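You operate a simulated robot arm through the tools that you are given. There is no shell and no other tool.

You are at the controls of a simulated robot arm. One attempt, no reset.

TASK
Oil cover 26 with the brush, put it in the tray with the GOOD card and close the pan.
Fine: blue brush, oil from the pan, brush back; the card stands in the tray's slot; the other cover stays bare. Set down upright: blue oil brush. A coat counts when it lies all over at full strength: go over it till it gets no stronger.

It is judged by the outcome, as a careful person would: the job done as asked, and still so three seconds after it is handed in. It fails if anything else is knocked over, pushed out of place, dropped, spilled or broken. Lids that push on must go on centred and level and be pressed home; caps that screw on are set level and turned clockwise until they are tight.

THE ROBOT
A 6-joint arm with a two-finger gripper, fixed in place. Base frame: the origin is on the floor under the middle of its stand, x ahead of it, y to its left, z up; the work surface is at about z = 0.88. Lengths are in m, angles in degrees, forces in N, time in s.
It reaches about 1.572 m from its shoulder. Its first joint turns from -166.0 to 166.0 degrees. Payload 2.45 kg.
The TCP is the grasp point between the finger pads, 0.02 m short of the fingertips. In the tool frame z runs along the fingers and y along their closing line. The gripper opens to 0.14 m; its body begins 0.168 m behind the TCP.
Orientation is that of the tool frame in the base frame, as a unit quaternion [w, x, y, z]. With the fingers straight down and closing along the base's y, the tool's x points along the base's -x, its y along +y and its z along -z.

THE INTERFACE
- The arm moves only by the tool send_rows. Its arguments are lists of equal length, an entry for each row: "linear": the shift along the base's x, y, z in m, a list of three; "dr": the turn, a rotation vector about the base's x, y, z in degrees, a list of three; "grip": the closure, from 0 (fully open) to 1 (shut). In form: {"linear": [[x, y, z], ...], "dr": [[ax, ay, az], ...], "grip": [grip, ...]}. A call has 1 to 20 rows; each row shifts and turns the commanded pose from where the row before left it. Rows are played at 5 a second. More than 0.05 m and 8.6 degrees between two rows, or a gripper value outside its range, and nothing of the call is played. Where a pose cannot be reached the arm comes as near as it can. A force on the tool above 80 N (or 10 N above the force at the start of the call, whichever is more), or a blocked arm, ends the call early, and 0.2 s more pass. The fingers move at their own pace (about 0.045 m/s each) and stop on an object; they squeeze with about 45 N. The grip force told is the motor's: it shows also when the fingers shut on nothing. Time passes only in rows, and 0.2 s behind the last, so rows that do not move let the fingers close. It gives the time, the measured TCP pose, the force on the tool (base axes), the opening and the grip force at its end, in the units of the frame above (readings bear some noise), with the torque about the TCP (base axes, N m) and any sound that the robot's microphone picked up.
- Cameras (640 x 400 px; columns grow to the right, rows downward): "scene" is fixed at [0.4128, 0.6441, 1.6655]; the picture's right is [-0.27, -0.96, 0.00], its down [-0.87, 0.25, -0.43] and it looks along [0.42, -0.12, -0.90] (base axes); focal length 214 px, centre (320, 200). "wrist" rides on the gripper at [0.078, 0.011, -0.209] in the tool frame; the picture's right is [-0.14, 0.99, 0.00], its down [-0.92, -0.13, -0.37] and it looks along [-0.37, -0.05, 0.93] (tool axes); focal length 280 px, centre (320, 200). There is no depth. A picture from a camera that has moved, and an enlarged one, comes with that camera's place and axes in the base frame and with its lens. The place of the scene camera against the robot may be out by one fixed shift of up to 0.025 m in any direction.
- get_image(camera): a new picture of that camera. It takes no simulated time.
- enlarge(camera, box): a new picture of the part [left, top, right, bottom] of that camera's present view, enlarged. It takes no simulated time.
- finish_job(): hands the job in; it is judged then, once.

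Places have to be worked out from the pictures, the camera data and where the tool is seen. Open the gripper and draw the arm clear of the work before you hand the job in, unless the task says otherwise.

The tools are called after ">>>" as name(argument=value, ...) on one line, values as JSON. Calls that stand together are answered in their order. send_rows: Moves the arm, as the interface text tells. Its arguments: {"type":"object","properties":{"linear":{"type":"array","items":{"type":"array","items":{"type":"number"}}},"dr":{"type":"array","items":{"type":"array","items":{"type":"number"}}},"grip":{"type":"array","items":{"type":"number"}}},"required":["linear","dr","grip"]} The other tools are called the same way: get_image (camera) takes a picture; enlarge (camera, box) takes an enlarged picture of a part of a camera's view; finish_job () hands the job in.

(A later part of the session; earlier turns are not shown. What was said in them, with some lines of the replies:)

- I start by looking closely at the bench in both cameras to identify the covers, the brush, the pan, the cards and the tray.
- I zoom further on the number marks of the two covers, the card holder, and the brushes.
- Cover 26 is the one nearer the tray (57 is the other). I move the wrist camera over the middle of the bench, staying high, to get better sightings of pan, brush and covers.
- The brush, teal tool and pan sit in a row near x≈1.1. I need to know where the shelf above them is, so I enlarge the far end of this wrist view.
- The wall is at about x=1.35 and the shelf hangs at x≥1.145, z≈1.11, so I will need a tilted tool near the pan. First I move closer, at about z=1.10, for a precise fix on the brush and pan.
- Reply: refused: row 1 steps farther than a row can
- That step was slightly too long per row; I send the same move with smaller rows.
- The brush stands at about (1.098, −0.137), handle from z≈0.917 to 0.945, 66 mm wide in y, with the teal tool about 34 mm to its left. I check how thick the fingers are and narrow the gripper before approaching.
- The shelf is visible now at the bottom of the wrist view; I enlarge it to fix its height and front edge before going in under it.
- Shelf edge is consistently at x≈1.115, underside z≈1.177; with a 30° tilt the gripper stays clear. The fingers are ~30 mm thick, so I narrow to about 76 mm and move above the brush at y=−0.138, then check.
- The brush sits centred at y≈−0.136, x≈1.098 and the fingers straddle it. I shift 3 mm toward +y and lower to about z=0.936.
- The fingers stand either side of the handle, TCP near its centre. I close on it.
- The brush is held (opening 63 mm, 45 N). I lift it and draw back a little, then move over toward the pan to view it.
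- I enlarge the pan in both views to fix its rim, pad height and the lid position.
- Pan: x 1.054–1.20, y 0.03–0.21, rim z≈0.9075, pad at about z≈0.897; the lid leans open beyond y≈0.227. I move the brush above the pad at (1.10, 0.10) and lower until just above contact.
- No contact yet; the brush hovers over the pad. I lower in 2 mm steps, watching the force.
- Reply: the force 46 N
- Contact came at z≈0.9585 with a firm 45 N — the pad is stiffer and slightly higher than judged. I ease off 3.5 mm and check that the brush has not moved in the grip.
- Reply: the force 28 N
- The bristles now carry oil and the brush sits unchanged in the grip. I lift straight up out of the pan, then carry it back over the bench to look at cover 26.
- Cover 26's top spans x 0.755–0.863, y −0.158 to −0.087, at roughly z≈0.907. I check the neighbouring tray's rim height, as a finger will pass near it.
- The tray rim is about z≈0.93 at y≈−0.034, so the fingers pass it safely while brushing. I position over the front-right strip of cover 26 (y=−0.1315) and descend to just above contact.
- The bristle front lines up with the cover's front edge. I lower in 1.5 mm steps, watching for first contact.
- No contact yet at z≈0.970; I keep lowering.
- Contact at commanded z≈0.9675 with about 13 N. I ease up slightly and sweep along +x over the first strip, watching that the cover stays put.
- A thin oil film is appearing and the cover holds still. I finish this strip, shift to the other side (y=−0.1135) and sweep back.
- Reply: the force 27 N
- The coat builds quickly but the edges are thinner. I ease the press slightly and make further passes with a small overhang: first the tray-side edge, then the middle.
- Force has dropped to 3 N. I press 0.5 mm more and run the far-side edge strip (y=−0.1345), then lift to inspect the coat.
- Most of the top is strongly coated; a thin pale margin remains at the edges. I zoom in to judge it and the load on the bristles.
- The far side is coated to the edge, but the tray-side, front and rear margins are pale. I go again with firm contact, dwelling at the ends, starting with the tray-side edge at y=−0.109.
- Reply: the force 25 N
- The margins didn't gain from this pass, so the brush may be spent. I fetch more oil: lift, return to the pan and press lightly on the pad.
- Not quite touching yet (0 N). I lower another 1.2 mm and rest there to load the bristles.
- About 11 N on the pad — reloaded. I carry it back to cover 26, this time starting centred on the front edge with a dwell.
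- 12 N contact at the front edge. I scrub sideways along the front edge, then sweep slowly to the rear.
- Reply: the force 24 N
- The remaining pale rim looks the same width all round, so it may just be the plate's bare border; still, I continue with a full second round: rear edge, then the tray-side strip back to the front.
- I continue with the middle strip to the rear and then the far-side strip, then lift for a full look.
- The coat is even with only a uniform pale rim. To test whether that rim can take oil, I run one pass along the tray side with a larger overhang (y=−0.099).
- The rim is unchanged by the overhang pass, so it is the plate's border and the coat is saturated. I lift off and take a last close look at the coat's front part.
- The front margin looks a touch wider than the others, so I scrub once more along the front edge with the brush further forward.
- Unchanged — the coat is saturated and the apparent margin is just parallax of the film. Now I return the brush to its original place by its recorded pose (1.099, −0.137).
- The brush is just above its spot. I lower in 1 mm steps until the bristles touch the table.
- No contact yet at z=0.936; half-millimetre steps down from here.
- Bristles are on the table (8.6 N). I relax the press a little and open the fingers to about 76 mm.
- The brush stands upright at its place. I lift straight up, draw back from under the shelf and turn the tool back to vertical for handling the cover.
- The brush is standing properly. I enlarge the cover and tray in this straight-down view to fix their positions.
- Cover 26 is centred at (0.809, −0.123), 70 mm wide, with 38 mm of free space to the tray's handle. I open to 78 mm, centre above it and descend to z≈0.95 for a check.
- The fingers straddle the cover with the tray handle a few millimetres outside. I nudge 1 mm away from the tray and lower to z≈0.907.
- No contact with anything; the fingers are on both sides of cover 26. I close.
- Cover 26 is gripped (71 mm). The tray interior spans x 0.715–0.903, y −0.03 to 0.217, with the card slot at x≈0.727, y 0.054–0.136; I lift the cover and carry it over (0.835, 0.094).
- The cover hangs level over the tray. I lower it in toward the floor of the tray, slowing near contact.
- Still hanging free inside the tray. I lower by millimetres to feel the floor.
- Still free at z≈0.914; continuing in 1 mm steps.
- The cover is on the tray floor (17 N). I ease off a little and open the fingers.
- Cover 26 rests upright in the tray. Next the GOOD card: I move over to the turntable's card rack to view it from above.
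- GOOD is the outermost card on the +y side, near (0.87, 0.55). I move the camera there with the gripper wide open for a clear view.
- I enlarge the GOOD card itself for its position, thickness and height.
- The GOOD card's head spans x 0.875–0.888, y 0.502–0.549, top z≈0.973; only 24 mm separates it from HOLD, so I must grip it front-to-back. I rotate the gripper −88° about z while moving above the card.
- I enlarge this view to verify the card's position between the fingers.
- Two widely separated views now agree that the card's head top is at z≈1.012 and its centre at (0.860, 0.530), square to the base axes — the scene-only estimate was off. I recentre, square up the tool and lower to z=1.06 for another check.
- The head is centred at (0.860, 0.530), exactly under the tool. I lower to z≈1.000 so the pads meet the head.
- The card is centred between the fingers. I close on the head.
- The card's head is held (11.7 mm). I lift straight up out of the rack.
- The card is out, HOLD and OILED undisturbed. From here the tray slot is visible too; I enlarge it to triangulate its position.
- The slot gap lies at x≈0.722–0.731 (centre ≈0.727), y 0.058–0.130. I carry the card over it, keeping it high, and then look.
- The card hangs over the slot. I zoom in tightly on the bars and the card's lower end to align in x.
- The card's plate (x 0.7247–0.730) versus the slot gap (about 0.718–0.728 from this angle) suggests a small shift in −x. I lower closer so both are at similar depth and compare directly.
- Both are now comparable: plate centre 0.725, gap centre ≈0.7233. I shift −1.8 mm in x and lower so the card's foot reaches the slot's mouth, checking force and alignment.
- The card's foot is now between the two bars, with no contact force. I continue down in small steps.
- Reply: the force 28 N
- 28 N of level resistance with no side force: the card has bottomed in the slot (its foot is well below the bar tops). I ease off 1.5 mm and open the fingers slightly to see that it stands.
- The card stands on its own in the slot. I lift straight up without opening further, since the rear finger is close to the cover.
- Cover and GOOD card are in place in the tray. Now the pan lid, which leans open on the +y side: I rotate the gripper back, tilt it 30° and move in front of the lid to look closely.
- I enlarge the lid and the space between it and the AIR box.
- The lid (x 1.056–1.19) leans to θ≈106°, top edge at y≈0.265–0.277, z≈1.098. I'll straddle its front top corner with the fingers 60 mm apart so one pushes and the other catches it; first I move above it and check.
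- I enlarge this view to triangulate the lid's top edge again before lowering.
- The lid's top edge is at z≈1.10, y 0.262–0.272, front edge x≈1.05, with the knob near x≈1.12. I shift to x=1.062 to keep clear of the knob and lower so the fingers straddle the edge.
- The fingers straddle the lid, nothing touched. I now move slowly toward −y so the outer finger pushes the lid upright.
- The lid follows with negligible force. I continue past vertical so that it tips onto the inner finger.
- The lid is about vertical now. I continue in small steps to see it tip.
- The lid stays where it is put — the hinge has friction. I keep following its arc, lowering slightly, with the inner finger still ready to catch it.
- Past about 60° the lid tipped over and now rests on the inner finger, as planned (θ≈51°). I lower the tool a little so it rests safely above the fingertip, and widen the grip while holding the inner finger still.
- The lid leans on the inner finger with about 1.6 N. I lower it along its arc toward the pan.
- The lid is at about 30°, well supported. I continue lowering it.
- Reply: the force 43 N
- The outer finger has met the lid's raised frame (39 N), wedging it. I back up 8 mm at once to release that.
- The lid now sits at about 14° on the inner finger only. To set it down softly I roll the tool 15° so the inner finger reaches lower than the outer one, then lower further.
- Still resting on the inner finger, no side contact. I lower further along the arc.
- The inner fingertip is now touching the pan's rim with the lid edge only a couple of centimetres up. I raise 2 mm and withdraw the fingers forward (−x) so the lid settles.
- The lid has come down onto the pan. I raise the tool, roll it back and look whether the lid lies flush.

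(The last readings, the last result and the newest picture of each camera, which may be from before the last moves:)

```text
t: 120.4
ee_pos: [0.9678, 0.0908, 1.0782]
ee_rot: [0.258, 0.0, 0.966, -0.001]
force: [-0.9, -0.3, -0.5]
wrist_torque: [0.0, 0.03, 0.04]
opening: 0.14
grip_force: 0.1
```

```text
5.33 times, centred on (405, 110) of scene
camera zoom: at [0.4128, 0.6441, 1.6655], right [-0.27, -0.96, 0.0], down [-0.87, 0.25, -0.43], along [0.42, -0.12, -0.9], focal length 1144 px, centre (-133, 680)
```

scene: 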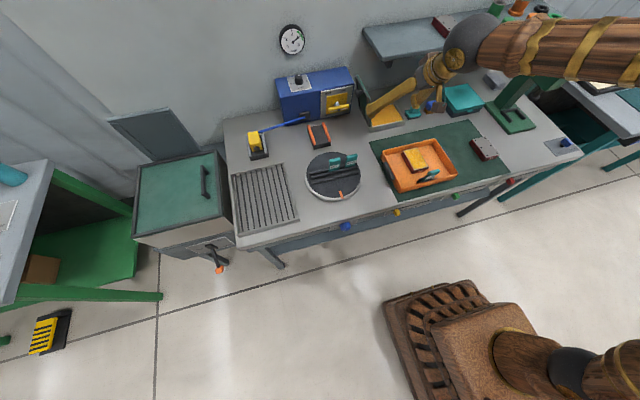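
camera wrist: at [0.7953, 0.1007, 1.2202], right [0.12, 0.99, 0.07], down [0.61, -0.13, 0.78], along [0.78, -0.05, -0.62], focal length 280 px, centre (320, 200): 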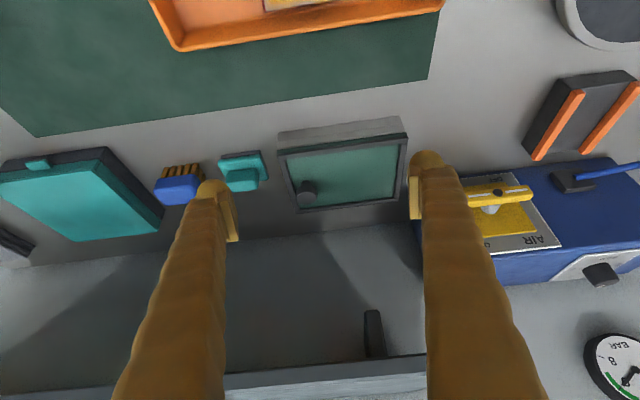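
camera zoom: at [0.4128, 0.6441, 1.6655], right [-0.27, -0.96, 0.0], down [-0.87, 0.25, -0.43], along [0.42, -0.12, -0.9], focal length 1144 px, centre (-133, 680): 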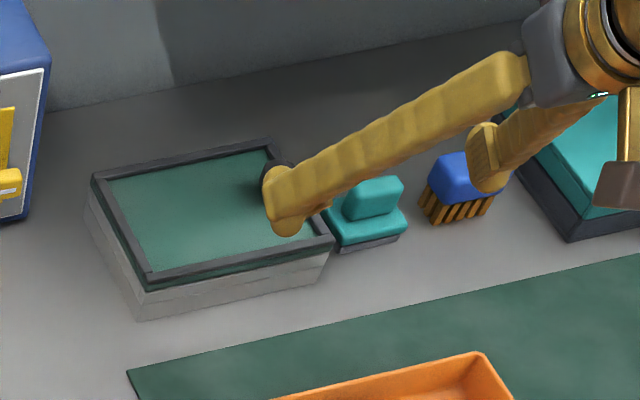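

The lid lies along the rim. I zoom on the front seam to make sure it is fully down on the free (−y) side.

>>> enlarge(camera="wrist", box=[270, 110, 350, 170])

>>> enlarge(camera="wrist", box=[350, 100, 420, 160])

```text
6.67 times, centred on (310, 140) of wrist
camera zoom: at [0.7953, 0.1007, 1.2202], right [0.12, 0.99, 0.07], down [0.61, -0.13, 0.78], along [0.78, -0.05, -0.62], focal length 1869 px, centre (387, 600)
```

zoom: 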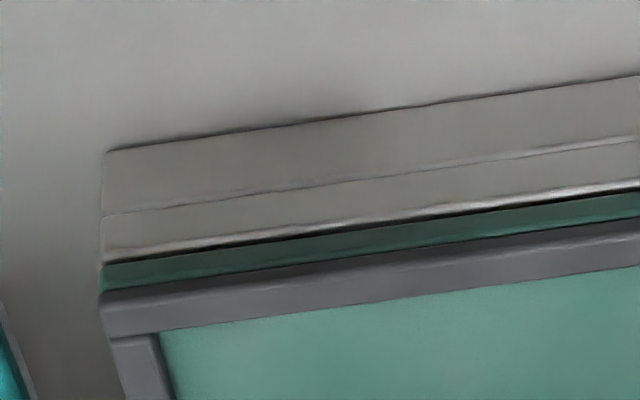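

```text
6.67 times, centred on (385, 130) of wrist
camera zoom: at [0.7953, 0.1007, 1.2202], right [0.12, 0.99, 0.07], down [0.61, -0.13, 0.78], along [0.78, -0.05, -0.62], focal length 1869 px, centre (-113, 667)
```

zoom: 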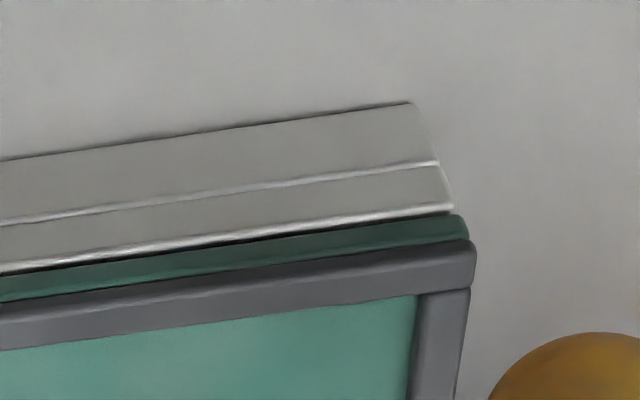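

The seam is even and the pan has not moved. To be sure it is fully home, I close the fingers and press lightly on the lid's free-side frame, away from the knob.

>>> send_rows(linear=[[0.03, -0.015, -0.02], [0.03, -0.015, -0.03], [0.03, -0.0107, -0.03], [0, 0, 0], [0, 0, -0.03], [0, 0, -0.01], [0, 0, -0.005]], dr=[[0, 0, 0], [0, 0, 0], [0, 0, 0], [0, 0, 0], [0, 0, 0], [0, 0, 0], [0, 0, 0]], grip=[0.5, 1, 1, 1, 1, 1, 1])

>>> get_image(camera="wrist")

>>> enlarge(camera="scene", box=[345, 80, 465, 140])

```text
t: 122.0
ee_pos: [1.0576, 0.0506, 0.954]
ee_rot: [0.259, 0.0, 0.966, 0.0]
force: [0.2, 0.3, 0.0]
wrist_torque: [0.0, 0.01, -0.01]
opening: 0.0
grip_force: 1.7
```

```text
taken
camera wrist: at [0.8852, 0.0605, 1.0951], right [0.12, 0.99, 0.07], down [0.61, -0.13, 0.78], along [0.78, -0.05, -0.62], focal length 280 px, centre (320, 200)
```

wrist: 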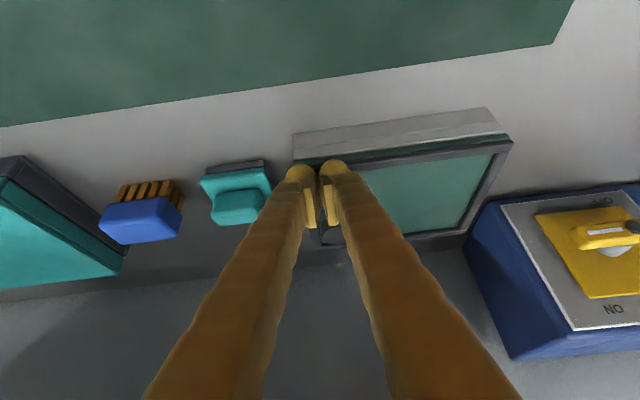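

```text
5.33 times, centred on (405, 110) of scene
camera zoom: at [0.4128, 0.6441, 1.6655], right [-0.27, -0.96, 0.0], down [-0.87, 0.25, -0.43], along [0.42, -0.12, -0.9], focal length 1144 px, centre (-133, 680)
```

zoom: 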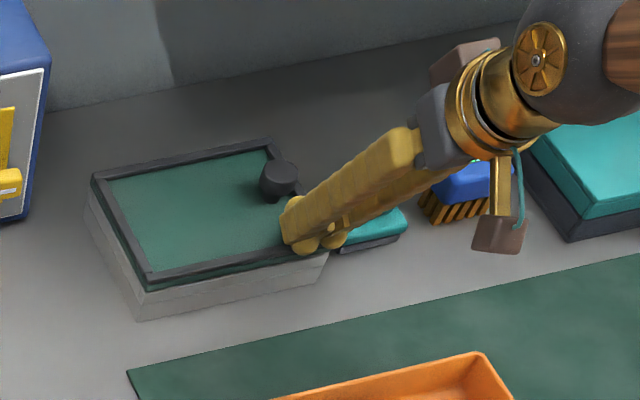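

Above the lid's corner with no contact. I lower in 2 mm steps until I feel the lid.

>>> send_rows(linear=[[0, 0, -0.002], [0, 0, -0.002]], dr=[[0, 0, 0], [0, 0, 0]], grip=[1, 1])

```text
t: 122.6
ee_pos: [1.0577, 0.051, 0.9501]
ee_rot: [0.259, 0.001, 0.966, 0.0]
force: [-2.3, -0.5, 5.2]
wrist_torque: [-0.04, 0.08, 0.0]
opening: 0.006
grip_force: 28.9
```

Contact at 5 N. I press slightly more, hold, and then lift away.

>>> send_rows(linear=[[0, 0, -0.0007], [0, 0, 0]], dr=[[0, 0, 0], [0, 0, 0]], grip=[1, 1])

```text
t: 123.2
ee_pos: [1.0574, 0.0505, 0.9497]
ee_rot: [0.26, 0.0, 0.966, 0.0]
force: [-4.0, -1.1, 13.8]
wrist_torque: [-0.01, 0.15, 0.01]
opening: 0.0062
grip_force: 29.2
```

The lid is firmly home (14 N, no movement). The fingers were spread a little by the frame, so I open them slightly before lifting, to be sure not to lift the lid with them.

>>> send_rows(linear=[[0, 0, 0.0005], [0, 0, 0], [0, 0, 0.004], [0, 0, 0.02], [-0.01, 0, 0.03], [-0.03, 0, 0.03], [-0.04, 0, 0.02], [-0.04, 0, 0.02]], dr=[[0, 0, 0], [0, 0, 0], [0, 0, 0], [0, 0, 0], [0, 0, 0], [0, 0, 0], [0, 0, 0], [0, 0, 0]], grip=[0.9, 0.8, 0.8, 0.8, 0.8, 0.6, 0.4, 0.2])

>>> get_image(camera="wrist")

>>> enlarge(camera="scene", box=[345, 80, 465, 140])

```text
t: 125.0
ee_pos: [0.9381, 0.0499, 1.0727]
ee_rot: [0.258, 0.0, 0.966, 0.0]
force: [-0.3, -0.6, -0.4]
wrist_torque: [0.01, -0.03, 0.02]
opening: 0.0959
grip_force: 0.1
```

```text
taken
camera wrist: at [0.7652, 0.0595, 1.2139], right [0.12, 0.99, 0.07], down [0.61, -0.13, 0.78], along [0.78, -0.05, -0.62], focal length 280 px, centre (320, 200)
```

wrist: 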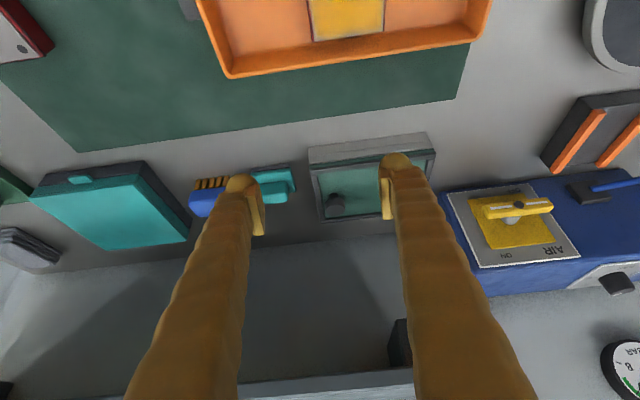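

```text
5.33 times, centred on (405, 110) of scene
camera zoom: at [0.4128, 0.6441, 1.6655], right [-0.27, -0.96, 0.0], down [-0.87, 0.25, -0.43], along [0.42, -0.12, -0.9], focal length 1144 px, centre (-133, 680)
```

zoom: 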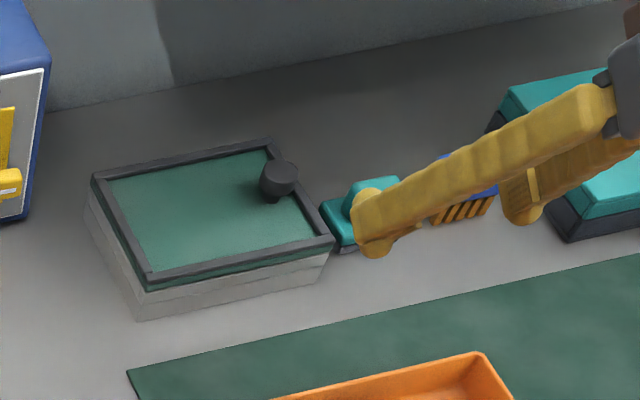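

The pan is closed. I draw the arm up and back, clear of the work, and untilt the tool for a final inspection.

>>> send_rows(linear=[[-0.02, 0, 0.04], [-0.02, 0, 0.04], [-0.02, -0.01, 0.04], [-0.03, -0.03, 0.02], [-0.03, -0.04, 0], [-0.03, -0.04, 0], [-0.03, -0.04, 0], [-0.03, -0.04, 0], [-0.02, -0.04, 0], [-0.01, -0.04, 0], [0, -0.04, 0]], dr=[[0, 0, 0], [0, 7.5, 0], [0, 7.5, 0], [0, 7.5, 0], [0, 7.5, 0], [0, 0, 0], [0, 0, 0], [0, 0, 0], [0, 0, 0], [0, 0, 0], [0, 0, 0]], grip=[0, 0, 0, 0, 0, 0, 0, 0, 0, 0, 0])

>>> get_image(camera="scene")

>>> get_image(camera="wrist")

>>> enlarge(camera="scene", box=[370, 110, 514, 200])

>>> enlarge(camera="scene", box=[345, 70, 473, 150])

>>> enlarge(camera="scene", box=[300, 145, 370, 205])

```text
t: 127.4
ee_pos: [0.6973, -0.2691, 1.214]
ee_rot: [0.0, 0.0, 1.0, -0.001]
force: [-0.3, -0.2, -0.1]
wrist_torque: [0.02, -0.04, 0.02]
opening: 0.1403
grip_force: 0.0
```

```text
taken
```

scene: 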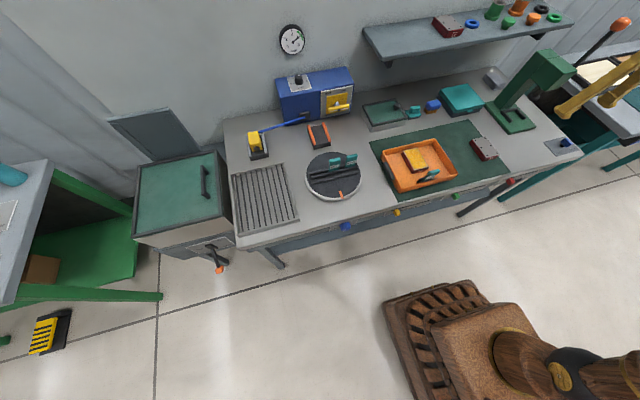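

```text
taken
camera wrist: at [0.6186, -0.26, 1.4229], right [0.14, 0.99, 0.0], down [0.92, -0.13, 0.37], along [0.37, -0.05, -0.93], focal length 280 px, centre (320, 200)
```

wrist: 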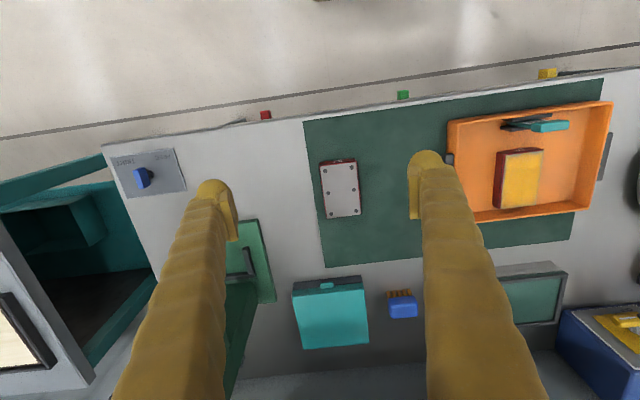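

```text
4.44 times, centred on (442, 155) of scene
camera zoom: at [0.4128, 0.6441, 1.6655], right [-0.27, -0.96, 0.0], down [-0.87, 0.25, -0.43], along [0.42, -0.12, -0.9], focal length 953 px, centre (-222, 400)
```

zoom: 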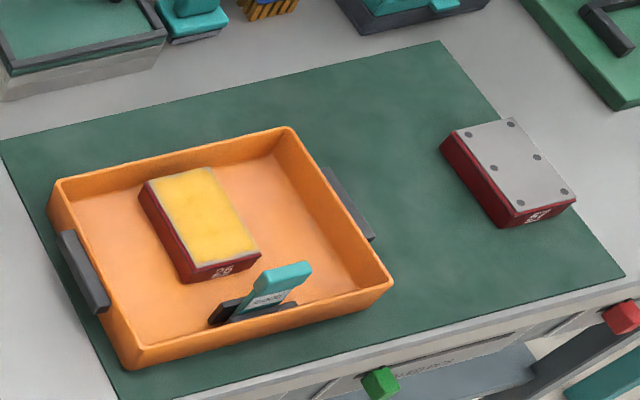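

```text
5.00 times, centred on (409, 110) of scene
camera zoom: at [0.4128, 0.6441, 1.6655], right [-0.27, -0.96, 0.0], down [-0.87, 0.25, -0.43], along [0.42, -0.12, -0.9], focal length 1072 px, centre (-125, 650)
```

zoom: 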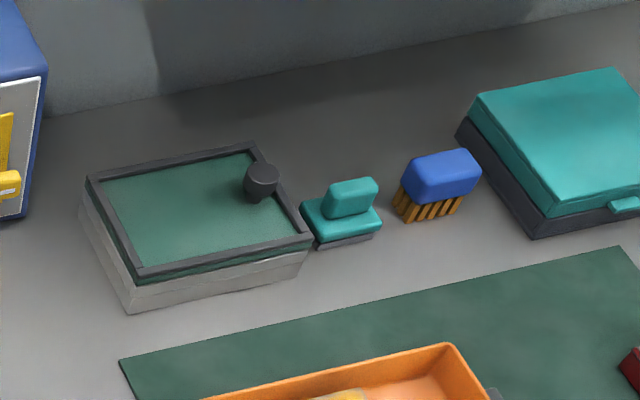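

```text
6.67 times, centred on (335, 175) of scene
camera zoom: at [0.4128, 0.6441, 1.6655], right [-0.27, -0.96, 0.0], down [-0.87, 0.25, -0.43], along [0.42, -0.12, -0.9], focal length 1430 px, centre (220, 367)
```

zoom: 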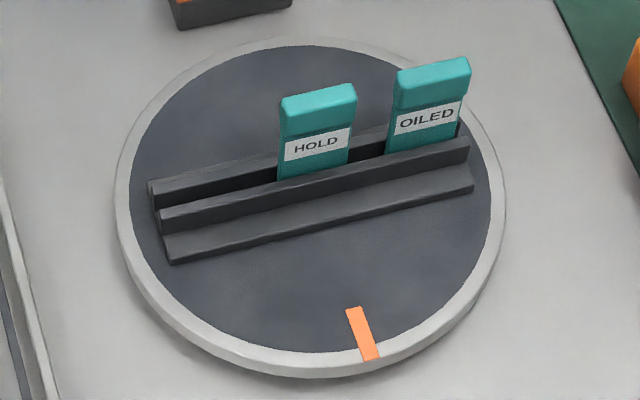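

Everything looks in order. I take the same close-up as at the start to confirm the teal tool and brush are where they were, and check the card and cover once more.

>>> enlarge(camera="scene", box=[400, 85, 464, 125])

>>> enlarge(camera="scene", box=[396, 140, 460, 190])

>>> enlarge(camera="wrist", box=[440, 80, 620, 230])

>>> enlarge(camera="scene", box=[440, 130, 504, 170])

```text
10.00 times, centred on (432, 105) of scene
camera zoom: at [0.4128, 0.6441, 1.6655], right [-0.27, -0.96, 0.0], down [-0.87, 0.25, -0.43], along [0.42, -0.12, -0.9], focal length 2145 px, centre (-800, 1150)
```

zoom: 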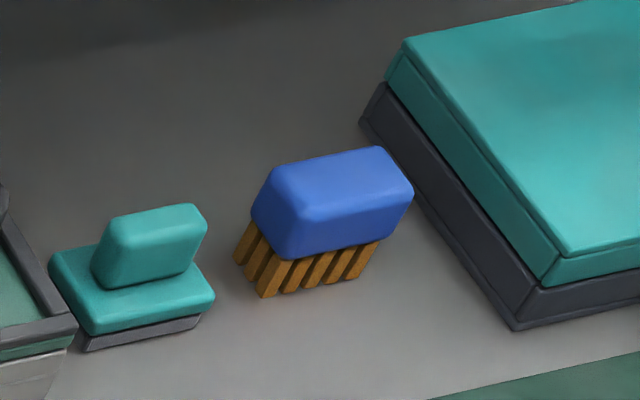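

```text
8.00 times, centred on (428, 165) of scene
camera zoom: at [0.4128, 0.6441, 1.6655], right [-0.27, -0.96, 0.0], down [-0.87, 0.25, -0.43], along [0.42, -0.12, -0.9], focal length 1716 px, centre (-544, 480)
```

zoom: 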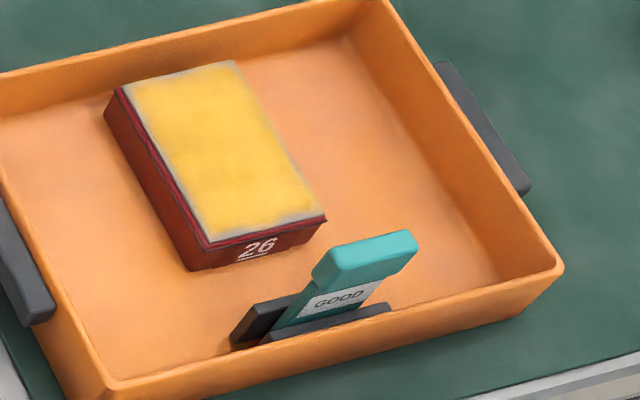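

```text
2.67 times, centred on (530, 155) of wrist
camera zoom: at [0.6186, -0.26, 1.4229], right [0.14, 0.99, 0.0], down [0.92, -0.13, 0.37], along [0.37, -0.05, -0.93], focal length 748 px, centre (-240, 320)
```

zoom: 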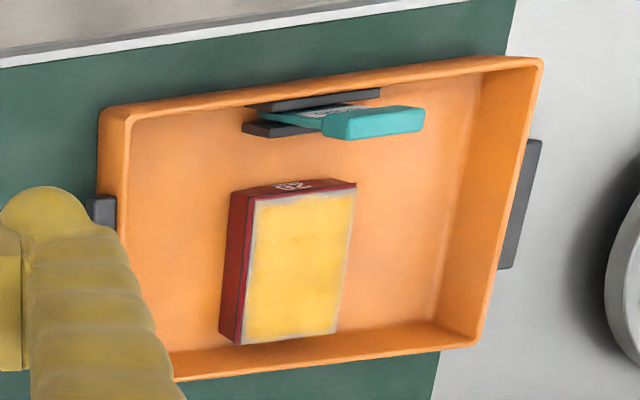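

```text
10.00 times, centred on (472, 150) of scene
camera zoom: at [0.4128, 0.6441, 1.6655], right [-0.27, -0.96, 0.0], down [-0.87, 0.25, -0.43], along [0.42, -0.12, -0.9], focal length 2145 px, centre (-1200, 700)
```

zoom: 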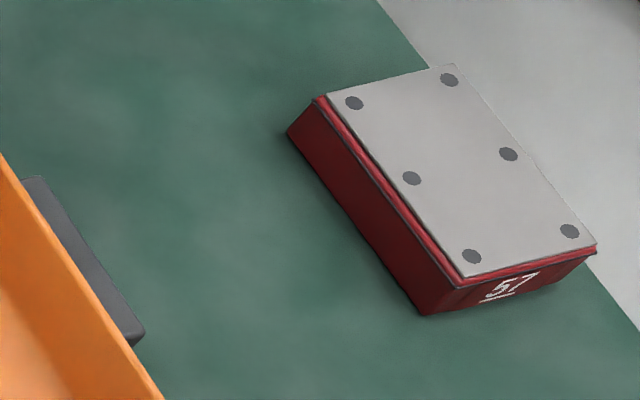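

The coat on cover 26 is even. The cover and the GOOD card are in the tray with the card in its slot, and cover 57 is bare and hasn't moved. The blue brush stands upright in its old place, the pan is closed, and the neighbouring tools are unmoved. The gripper is open and clear of the work, so I hand the job in.

>>> finish_job()

```text
The job is handed in.
```

I oiled cover 26, put it in the tray with the GOOD card, closed the pan and handed the job in. I have not been told the verdict.

- **Oil coat:** I dipped the blue brush in the pan twice and went over the whole top until further passes made no visible difference. A thin, even pale border still shows around the edge. Extra passes along the edges, after a fresh dip, did not change it, so I took it to be how the film is drawn.
- **Brush:** It is back in its original place, standing upright on its bristles.
- **Cover and card:** Cover 26 is upright in the tray. The GOOD card stands on its own in the slot.
- **Pan:** I swung the lid down in stages, and it dropped the last couple of centimetres by itself. I then pressed it and it did not give. On the way down a finger wedged against the lid's frame, peaking at about 39 N. I backed off, and the pan has not moved.
- **Everything else:** Cover 57 is bare and where it was. The HOLD and OILED cards and the teal tool beside the brush are also where they were.

The gripper is open and the arm is clear of the bench.
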